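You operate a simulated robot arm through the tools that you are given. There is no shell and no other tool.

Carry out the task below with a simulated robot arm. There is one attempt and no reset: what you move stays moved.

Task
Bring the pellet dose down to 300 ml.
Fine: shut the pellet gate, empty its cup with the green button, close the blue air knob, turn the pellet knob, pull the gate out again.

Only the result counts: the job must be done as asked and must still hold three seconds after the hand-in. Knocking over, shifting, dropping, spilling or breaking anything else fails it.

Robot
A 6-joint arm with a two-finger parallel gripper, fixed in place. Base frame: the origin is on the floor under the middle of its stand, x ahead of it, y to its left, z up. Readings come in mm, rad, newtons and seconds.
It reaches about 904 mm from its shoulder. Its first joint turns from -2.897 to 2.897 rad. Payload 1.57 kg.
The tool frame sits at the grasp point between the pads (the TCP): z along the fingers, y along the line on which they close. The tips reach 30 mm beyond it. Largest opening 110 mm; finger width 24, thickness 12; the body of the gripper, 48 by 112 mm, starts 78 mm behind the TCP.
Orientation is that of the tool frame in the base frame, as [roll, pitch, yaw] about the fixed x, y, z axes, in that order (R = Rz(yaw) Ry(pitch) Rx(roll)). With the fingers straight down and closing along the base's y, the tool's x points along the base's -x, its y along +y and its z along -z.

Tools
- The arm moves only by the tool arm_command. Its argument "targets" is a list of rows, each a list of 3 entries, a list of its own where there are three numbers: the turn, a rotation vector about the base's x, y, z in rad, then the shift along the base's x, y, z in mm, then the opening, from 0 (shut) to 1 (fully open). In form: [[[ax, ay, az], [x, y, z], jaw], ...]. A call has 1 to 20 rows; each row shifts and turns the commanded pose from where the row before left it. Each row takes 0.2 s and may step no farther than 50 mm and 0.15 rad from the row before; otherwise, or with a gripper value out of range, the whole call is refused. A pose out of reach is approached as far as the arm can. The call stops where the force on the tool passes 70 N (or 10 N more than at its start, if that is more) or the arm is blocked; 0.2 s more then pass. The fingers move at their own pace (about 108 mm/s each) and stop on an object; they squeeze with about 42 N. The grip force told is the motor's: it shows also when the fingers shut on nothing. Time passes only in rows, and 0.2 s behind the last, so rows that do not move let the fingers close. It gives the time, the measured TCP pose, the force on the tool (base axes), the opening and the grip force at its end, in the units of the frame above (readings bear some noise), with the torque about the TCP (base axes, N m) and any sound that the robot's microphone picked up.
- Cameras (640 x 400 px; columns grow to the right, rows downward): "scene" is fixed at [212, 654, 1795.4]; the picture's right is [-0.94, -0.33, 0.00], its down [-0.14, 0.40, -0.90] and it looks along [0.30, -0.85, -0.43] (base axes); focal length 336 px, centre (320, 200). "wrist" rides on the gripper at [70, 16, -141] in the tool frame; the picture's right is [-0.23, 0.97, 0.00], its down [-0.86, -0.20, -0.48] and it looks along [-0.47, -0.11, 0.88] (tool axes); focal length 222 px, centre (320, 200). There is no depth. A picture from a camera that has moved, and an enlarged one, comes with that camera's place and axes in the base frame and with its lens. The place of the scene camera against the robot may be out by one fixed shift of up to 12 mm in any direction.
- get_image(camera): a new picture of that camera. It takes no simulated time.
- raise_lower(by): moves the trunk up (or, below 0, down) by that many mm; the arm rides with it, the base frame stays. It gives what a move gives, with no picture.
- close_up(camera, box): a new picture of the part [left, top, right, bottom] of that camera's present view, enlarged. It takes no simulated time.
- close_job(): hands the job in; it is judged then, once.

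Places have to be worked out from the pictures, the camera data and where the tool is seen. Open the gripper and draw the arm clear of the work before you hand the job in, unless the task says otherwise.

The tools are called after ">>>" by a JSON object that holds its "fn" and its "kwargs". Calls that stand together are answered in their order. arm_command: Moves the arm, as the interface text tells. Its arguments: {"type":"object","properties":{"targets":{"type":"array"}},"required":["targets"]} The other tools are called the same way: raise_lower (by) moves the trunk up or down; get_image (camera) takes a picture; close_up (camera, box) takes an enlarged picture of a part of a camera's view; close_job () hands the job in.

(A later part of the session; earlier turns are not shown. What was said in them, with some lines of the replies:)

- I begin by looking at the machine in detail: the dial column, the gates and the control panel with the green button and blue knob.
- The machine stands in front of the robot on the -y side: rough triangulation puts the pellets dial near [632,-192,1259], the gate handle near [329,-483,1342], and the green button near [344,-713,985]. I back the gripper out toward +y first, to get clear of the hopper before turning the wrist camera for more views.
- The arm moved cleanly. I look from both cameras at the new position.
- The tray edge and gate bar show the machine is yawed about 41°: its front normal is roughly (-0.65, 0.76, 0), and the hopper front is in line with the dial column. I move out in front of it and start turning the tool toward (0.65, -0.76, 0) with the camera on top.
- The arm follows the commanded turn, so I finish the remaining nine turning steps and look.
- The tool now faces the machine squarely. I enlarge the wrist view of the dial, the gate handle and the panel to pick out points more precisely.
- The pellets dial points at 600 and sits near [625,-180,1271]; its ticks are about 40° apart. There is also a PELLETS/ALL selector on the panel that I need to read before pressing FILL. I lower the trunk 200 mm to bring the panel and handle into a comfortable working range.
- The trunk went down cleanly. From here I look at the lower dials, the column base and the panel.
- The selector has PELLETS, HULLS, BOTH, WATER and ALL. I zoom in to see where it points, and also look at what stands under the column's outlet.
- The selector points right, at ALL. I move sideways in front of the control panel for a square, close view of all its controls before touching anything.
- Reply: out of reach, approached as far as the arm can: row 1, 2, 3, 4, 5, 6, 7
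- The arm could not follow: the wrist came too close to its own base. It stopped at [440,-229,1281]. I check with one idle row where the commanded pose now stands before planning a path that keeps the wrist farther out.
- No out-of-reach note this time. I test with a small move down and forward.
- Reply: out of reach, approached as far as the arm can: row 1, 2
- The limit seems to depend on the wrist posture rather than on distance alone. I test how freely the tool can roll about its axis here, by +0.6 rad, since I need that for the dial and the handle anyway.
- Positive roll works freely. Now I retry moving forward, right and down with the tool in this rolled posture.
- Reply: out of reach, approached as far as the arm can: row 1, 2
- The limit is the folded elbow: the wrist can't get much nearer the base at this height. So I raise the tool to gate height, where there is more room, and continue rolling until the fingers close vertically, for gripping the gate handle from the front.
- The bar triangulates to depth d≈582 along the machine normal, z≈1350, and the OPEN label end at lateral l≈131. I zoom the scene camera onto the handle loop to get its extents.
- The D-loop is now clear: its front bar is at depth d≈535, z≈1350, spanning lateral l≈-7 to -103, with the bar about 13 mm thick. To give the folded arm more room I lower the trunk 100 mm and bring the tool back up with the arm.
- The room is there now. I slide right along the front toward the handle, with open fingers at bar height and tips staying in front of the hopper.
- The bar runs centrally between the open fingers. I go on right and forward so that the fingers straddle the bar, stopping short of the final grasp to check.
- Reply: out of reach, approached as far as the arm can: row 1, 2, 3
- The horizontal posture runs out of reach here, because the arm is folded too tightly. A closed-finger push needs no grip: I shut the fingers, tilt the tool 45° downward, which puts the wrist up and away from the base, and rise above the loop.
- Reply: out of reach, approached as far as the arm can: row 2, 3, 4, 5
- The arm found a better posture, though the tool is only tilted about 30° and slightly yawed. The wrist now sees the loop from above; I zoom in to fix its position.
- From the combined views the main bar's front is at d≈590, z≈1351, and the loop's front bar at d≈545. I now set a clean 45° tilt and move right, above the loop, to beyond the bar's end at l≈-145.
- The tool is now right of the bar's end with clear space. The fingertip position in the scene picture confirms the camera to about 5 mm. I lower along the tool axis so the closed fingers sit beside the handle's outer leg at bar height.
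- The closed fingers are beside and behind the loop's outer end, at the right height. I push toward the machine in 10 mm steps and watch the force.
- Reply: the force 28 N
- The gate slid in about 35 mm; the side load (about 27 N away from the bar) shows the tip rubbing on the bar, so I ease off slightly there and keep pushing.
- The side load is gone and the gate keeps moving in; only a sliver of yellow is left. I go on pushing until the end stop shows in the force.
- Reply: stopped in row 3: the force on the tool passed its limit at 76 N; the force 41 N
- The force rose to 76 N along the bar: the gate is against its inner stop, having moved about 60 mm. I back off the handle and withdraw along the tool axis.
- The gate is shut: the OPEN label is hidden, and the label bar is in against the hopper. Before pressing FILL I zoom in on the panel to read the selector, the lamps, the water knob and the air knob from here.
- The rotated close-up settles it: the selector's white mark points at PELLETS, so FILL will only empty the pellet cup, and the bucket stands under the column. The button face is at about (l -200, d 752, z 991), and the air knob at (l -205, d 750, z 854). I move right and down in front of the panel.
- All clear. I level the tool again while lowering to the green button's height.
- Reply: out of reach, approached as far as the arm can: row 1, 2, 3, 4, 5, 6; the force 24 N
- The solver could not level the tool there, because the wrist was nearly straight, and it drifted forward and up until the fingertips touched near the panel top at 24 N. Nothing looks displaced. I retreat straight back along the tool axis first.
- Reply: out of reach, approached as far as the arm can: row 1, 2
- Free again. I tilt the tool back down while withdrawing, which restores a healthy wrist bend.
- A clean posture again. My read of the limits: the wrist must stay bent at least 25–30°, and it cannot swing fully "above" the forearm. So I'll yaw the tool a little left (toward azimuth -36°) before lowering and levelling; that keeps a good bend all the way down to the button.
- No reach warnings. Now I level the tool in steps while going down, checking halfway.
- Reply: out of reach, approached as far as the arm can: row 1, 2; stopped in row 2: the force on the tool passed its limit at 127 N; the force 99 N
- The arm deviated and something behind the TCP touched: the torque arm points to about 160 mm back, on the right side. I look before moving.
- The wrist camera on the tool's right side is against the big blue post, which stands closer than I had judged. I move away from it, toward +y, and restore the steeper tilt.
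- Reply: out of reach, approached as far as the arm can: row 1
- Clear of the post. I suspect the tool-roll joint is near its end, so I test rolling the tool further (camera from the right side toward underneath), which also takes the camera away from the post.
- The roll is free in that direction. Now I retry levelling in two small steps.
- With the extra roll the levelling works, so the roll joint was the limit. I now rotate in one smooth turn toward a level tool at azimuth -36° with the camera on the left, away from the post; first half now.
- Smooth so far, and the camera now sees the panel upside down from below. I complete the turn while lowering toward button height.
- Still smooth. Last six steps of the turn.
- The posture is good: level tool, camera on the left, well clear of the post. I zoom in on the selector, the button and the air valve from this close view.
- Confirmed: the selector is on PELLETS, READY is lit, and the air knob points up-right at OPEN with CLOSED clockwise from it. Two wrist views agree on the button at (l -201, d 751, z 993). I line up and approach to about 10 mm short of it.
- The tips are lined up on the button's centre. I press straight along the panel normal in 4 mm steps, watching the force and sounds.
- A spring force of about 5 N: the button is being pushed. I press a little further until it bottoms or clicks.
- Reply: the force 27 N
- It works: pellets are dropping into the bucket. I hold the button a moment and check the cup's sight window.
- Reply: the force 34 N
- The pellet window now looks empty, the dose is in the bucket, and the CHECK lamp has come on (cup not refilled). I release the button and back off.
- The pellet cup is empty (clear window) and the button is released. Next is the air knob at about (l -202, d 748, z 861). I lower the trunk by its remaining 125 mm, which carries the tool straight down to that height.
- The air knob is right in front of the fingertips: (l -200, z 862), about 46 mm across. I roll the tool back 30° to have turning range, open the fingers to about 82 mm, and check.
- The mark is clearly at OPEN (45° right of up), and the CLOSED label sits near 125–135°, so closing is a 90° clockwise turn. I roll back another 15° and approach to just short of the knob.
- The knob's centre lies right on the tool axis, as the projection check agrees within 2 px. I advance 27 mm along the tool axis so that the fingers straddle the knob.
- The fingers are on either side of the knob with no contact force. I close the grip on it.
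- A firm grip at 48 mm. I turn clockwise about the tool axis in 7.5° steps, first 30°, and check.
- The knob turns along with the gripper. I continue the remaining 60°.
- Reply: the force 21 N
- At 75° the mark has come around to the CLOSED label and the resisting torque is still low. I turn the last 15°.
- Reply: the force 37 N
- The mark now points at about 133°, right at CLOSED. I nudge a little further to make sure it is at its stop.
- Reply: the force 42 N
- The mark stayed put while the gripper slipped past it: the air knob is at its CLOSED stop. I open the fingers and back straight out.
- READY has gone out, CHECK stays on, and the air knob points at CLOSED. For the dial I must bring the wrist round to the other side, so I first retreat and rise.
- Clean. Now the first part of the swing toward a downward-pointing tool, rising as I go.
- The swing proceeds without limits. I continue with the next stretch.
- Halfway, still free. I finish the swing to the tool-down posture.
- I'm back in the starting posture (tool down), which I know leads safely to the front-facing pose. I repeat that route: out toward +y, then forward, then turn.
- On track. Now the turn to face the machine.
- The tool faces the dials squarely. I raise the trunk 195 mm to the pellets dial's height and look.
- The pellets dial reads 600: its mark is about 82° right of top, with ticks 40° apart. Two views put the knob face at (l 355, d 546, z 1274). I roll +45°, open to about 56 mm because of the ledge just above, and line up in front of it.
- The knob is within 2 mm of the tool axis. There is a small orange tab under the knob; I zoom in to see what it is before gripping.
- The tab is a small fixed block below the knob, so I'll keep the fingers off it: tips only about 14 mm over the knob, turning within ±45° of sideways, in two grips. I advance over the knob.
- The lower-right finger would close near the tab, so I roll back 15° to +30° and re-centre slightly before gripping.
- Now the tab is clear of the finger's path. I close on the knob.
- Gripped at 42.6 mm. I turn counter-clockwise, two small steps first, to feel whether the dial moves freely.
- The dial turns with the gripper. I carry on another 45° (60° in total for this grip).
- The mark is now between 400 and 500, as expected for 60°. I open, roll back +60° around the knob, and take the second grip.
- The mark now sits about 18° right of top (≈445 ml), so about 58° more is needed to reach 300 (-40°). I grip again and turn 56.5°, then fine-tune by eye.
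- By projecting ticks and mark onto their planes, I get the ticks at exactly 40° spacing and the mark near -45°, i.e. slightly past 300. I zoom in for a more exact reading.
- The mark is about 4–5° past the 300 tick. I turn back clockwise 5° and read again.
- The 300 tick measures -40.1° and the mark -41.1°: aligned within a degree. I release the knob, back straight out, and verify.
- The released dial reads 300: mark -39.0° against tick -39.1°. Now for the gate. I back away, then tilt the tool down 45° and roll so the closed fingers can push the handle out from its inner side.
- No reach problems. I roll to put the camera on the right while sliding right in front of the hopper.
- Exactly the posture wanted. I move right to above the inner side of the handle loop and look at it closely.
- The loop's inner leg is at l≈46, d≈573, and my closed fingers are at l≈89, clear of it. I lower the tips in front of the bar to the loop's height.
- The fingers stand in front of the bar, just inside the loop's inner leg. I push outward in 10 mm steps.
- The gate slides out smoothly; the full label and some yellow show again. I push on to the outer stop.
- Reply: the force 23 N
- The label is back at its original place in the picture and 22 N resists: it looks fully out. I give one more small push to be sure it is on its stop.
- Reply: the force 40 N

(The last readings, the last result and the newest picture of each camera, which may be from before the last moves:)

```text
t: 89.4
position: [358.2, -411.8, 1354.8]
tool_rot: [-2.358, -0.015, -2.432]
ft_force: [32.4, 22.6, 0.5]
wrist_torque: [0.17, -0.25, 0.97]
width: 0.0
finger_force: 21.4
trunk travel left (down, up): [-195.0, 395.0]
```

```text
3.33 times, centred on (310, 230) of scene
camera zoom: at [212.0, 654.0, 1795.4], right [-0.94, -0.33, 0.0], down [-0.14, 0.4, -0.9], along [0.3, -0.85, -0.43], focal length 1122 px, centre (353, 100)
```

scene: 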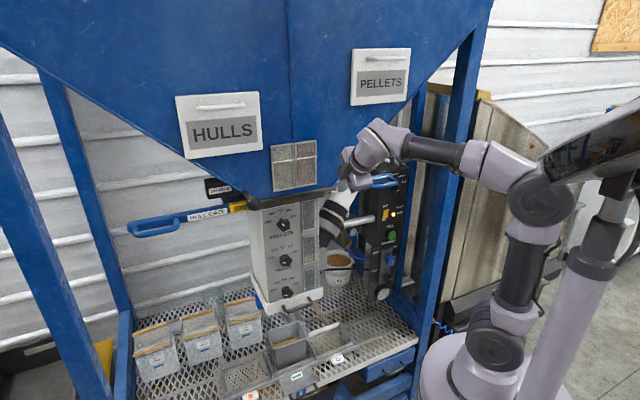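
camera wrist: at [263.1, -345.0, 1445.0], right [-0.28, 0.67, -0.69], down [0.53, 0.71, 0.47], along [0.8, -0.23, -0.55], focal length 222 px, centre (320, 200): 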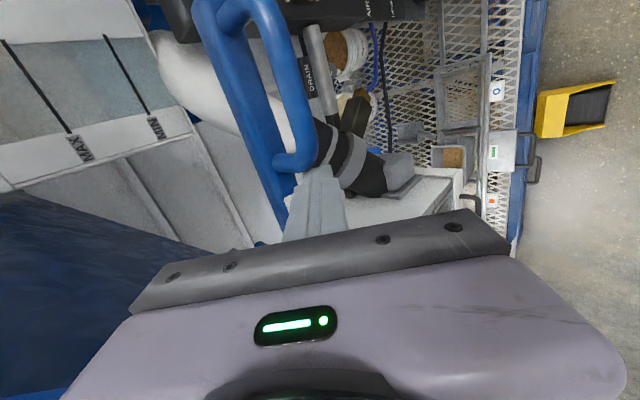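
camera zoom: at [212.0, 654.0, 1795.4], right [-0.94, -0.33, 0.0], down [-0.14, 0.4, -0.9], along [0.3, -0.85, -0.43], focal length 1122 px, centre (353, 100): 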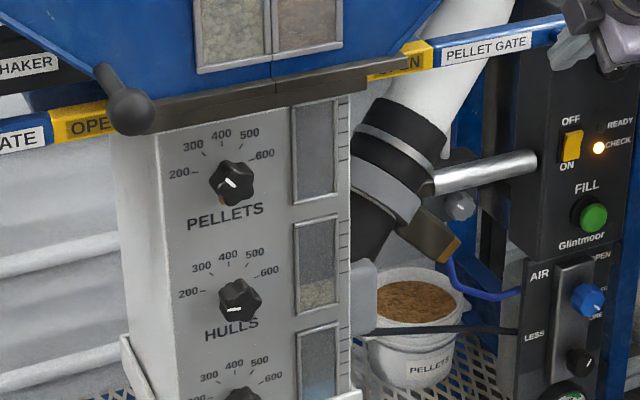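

It did not move under 39 N, so the gate is on its outer stop. I ease back off the leg and withdraw up and out along the tool axis.

>>> {"fn": "arm_command", "kwargs": {"targets": [[[0, 0, 0], [7.56, 6.55, 0], 0], [[0, 0, 0], [5, 4.4, 0], 0], [[0, 0, 0], [-16, 18.5, 24], 0], [[0, 0, 0], [-16, 18.5, 24], 0], [[0, 0, 0], [-16, 18.5, 24], 0], [[0, 0, 0], [-16, 18.5, 24], 0]]}}

>>> {"fn": "get_image", "kwargs": {"camera": "scene"}}

>>> {"fn": "close_up", "kwargs": {"camera": "scene", "box": [230, 160, 430, 300]}}

```text
t: 90.8
position: [298.3, -328.5, 1454.2]
tool_rot: [-2.357, -0.013, -2.435]
ft_force: [0.6, 0.4, 0.2]
wrist_torque: [-0.03, 0.01, 0.0]
width: 0.0
finger_force: 21.6
trunk travel left (down, up): [-195.0, 395.0]
```

```text
taken
```

scene: 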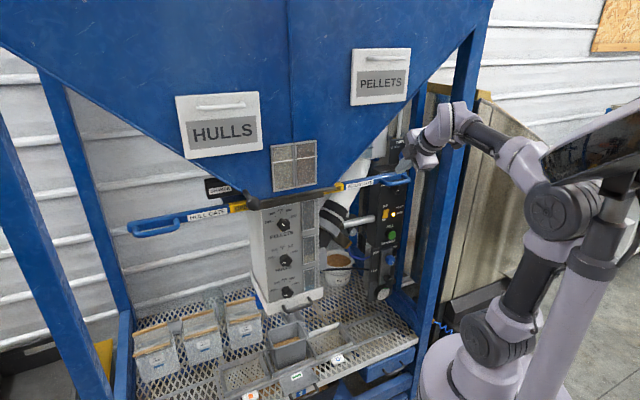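

```text
2.86 times, centred on (330, 230) of scene
camera zoom: at [212.0, 654.0, 1795.4], right [-0.94, -0.33, 0.0], down [-0.14, 0.4, -0.9], along [0.3, -0.85, -0.43], focal length 961 px, centre (291, 114)
```

zoom: 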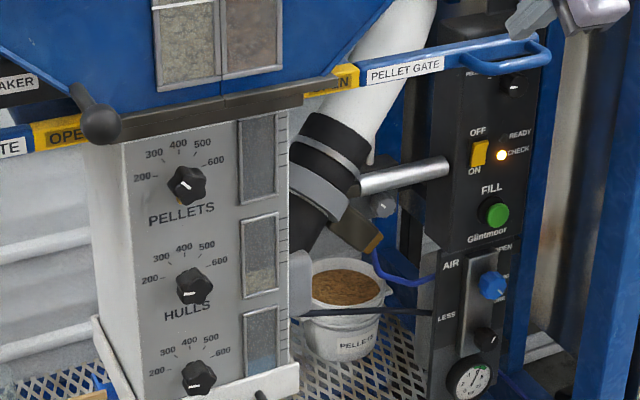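

Gate out, air closed, dial on 300, and nothing else disturbed that I can see. I bring the tool to pointing down and move the arm clear of the machine, opening the gripper.

>>> {"fn": "arm_command", "kwargs": {"targets": [[[0, 0, 0], [-16, 18.5, 5], 0], [[0.099, 0.0858, 0], [-13, 15, 8], 0], [[0.099, 0.0858, 0], [-10, 20, 8], 0], [[0.099, 0.0858, 0], [-10, 20, 8], 0], [[0.099, 0.0858, 0], [0, 20, 8], 0], [[0.099, 0.0858, 0], [0, 20, 8], 0], [[0.099, 0.0858, 0], [0, 20, 8], 0], [[0, 0, 0], [0, 25, 0], 1], [[0, 0, 0], [0, 20, 0], 1], [[0, 0, 0], [0, 0, 0], 1]]}}

>>> {"fn": "get_image", "kwargs": {"camera": "scene"}}

>>> {"fn": "close_up", "kwargs": {"camera": "scene", "box": [240, 190, 340, 310]}}

>>> {"fn": "close_up", "kwargs": {"camera": "scene", "box": [360, 120, 430, 310]}}

```text
t: 93.0
position: [250.6, -162.5, 1499.9]
tool_rot: [-3.076, -0.015, -2.429]
ft_force: [0.2, 0.7, 0.1]
wrist_torque: [0.01, 0.01, -0.01]
width: 109.9
finger_force: 0.1
out of reach, approached as far as the arm can: row 7
trunk travel left (down, up): [-195.0, 395.0]
```

```text
taken
```

scene: 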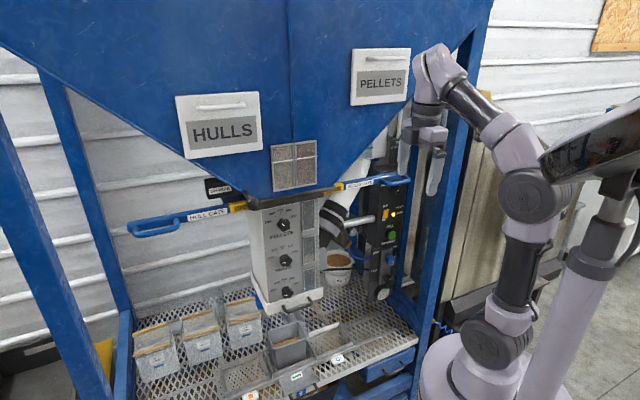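

```text
3.33 times, centred on (290, 250) of scene
camera zoom: at [212.0, 654.0, 1795.4], right [-0.94, -0.33, 0.0], down [-0.14, 0.4, -0.9], along [0.3, -0.85, -0.43], focal length 1122 px, centre (420, 33)
```

zoom: 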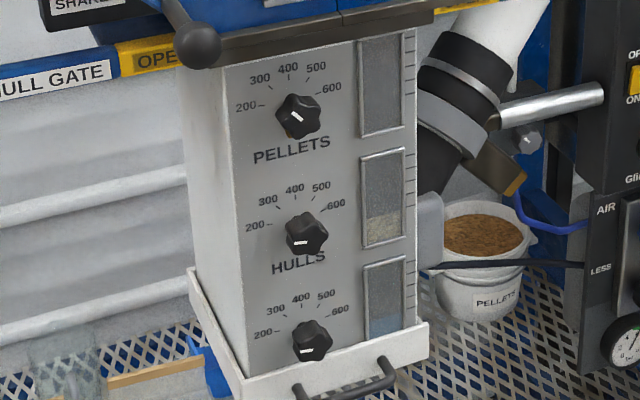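

```text
2.11 times, centred on (395, 215) of scene
camera zoom: at [212.0, 654.0, 1795.4], right [-0.94, -0.33, 0.0], down [-0.14, 0.4, -0.9], along [0.3, -0.85, -0.43], focal length 708 px, centre (162, 168)
```

zoom: 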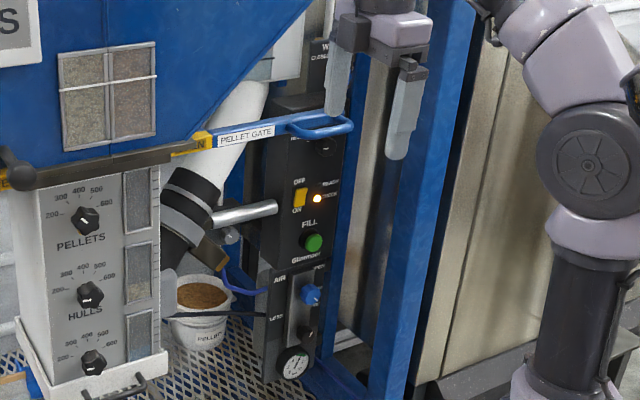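

The pellet window still looks empty although the gate is out. I compare the gate position with the original picture using the identical zoom, and look at the window.

>>> {"fn": "close_up", "kwargs": {"camera": "scene", "box": [325, 150, 425, 215]}}

>>> {"fn": "close_up", "kwargs": {"camera": "scene", "box": [300, 195, 325, 245]}}

>>> {"fn": "close_up", "kwargs": {"camera": "scene", "box": [220, 270, 360, 400]}}

```text
6.15 times, centred on (375, 182) of scene
camera zoom: at [212.0, 654.0, 1795.4], right [-0.94, -0.33, 0.0], down [-0.14, 0.4, -0.9], along [0.3, -0.85, -0.43], focal length 2070 px, centre (-18, 308)
```

zoom: 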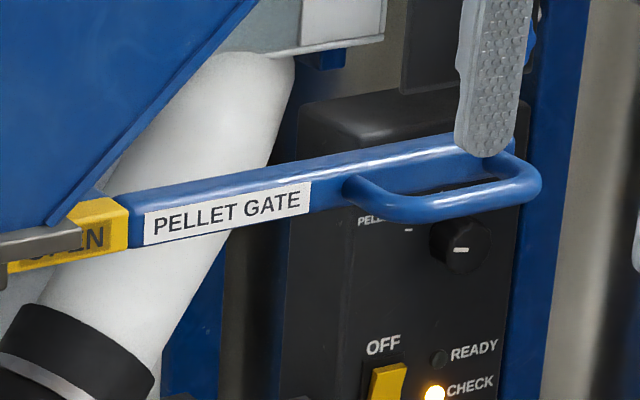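

```text
8.00 times, centred on (312, 220) of scene
camera zoom: at [212.0, 654.0, 1795.4], right [-0.94, -0.33, 0.0], down [-0.14, 0.4, -0.9], along [0.3, -0.85, -0.43], focal length 2692 px, centre (380, 40)
```

zoom: 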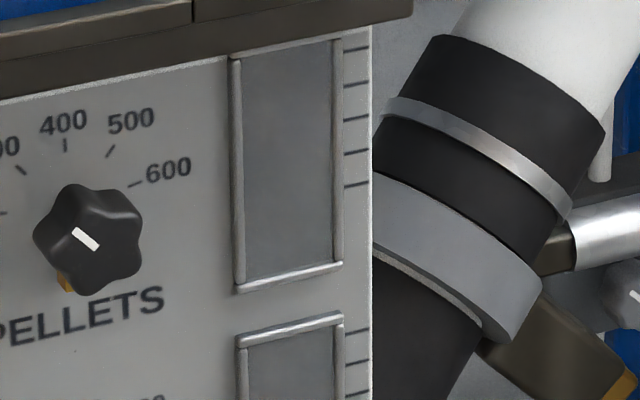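

```text
3.08 times, centred on (290, 335) of scene
camera zoom: at [212.0, 654.0, 1795.4], right [-0.94, -0.33, 0.0], down [-0.14, 0.4, -0.9], along [0.3, -0.85, -0.43], focal length 1035 px, centre (412, -215)
```

zoom: 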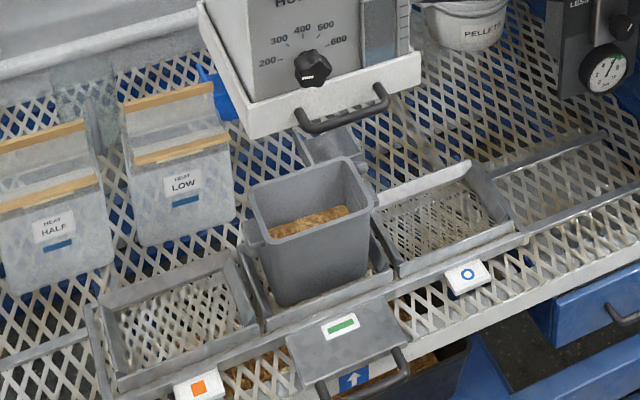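

The gate sits pixel-for-pixel where it was at the start, so it is fully out. I wait a few seconds to see whether the cup refills or any lamp changes.

>>> {"fn": "arm_command", "kwargs": {"targets": [[[0, 0, 0], [0, 8, 0], 1], [[0, 0, 0], [0, 8, 0], 1], [[0, 0, 0], [0, 0, 0], 1], [[0, 0, 0], [0, 0, 0], 1], [[0, 0, 0], [0, 0, 0], 1], [[0, 0, 0], [0, 0, 0], 1], [[0, 0, 0], [0, 0, 0], 1], [[0, 0, 0], [0, 0, 0], 1], [[0, 0, 0], [0, 0, 0], 1], [[0, 0, 0], [0, 0, 0], 1], [[0, 0, 0], [0, 0, 0], 1], [[0, 0, 0], [0, 0, 0], 1]]}}

>>> {"fn": "close_up", "kwargs": {"camera": "scene", "box": [230, 160, 430, 310]}}

>>> {"fn": "close_up", "kwargs": {"camera": "scene", "box": [375, 230, 415, 305]}}

```text
t: 95.6
position: [249.0, -145.5, 1500.9]
tool_rot: [-3.077, -0.011, -2.427]
ft_force: [0.1, 0.0, 0.4]
wrist_torque: [0.0, -0.02, 0.0]
width: 109.7
finger_force: 0.0
trunk travel left (down, up): [-195.0, 395.0]
```

```text
2.67 times, centred on (330, 235) of scene
camera zoom: at [212.0, 654.0, 1795.4], right [-0.94, -0.33, 0.0], down [-0.14, 0.4, -0.9], along [0.3, -0.85, -0.43], focal length 897 px, centre (293, 107)
```

zoom: 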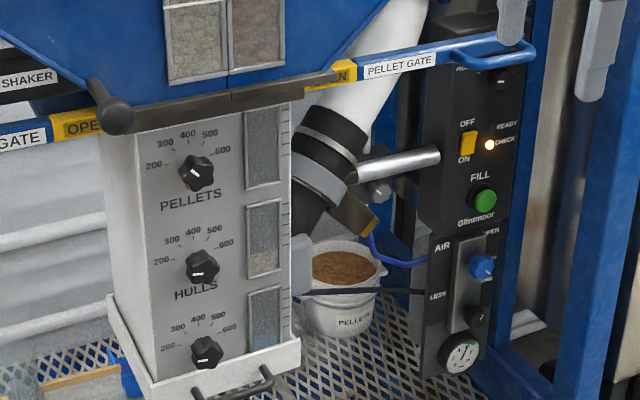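

```text
5.33 times, centred on (395, 268) of scene
camera zoom: at [212.0, 654.0, 1795.4], right [-0.94, -0.33, 0.0], down [-0.14, 0.4, -0.9], along [0.3, -0.85, -0.43], focal length 1794 px, centre (-80, -160)
```

zoom: 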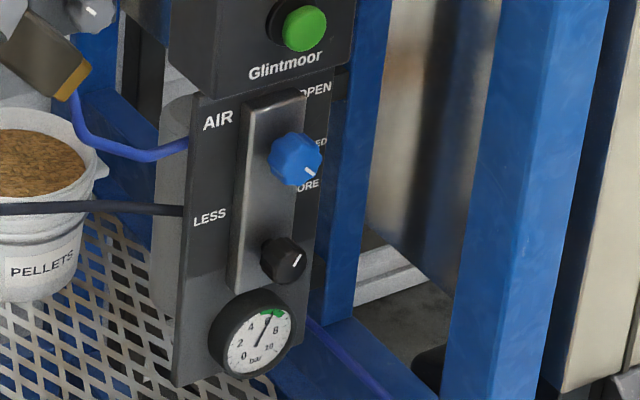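

Everything stays put: pellet gate out against its stop, pellet cup emptied into the bucket, air knob on CLOSED, pellets dial on 300, and the other dials, the selector and the hull gate unchanged. The arm is clear with the gripper open, so I hand the job in.

>>> {"fn": "close_job", "kwargs": {}}

```text
The job is handed in.
```

I set the pellet dose to 300 ml, following your steps in order, and handed the job in. I haven't seen the judging result.

- **Gate shut:** I pushed the pellet gate in until it hit its inner stop.
- **Cup emptied:** I checked that the selector was on PELLETS and pressed the green button once. The pellets dropped into the bucket and the sight window now looks empty.
- **Air closed:** I turned the blue air knob 90° clockwise to its CLOSED stop.
- **Dial turned:** I turned the pellet knob from 600 to 300. The mark lines up with the 300 tick to within about a degree.
- **Gate out again:** I pulled the gate out to its outer stop, exactly where it was at the start.

**Not refilled:** the pellet cup had not refilled a few seconds after I opened the gate. READY is off and CHECK is lit. I left the air closed, since you didn't ask for it to be reopened, so I don't know whether the cup refills by itself once the air is back on.

**Contacts on the way:** the fingertips touched near the top of the control panel at about 24 N. Later the wrist camera bumped the blue post, and the arm stopped at 127 N. The pictures show nothing moved or damaged, and the other dials, the selector, the water knob and the hull gate look unchanged.
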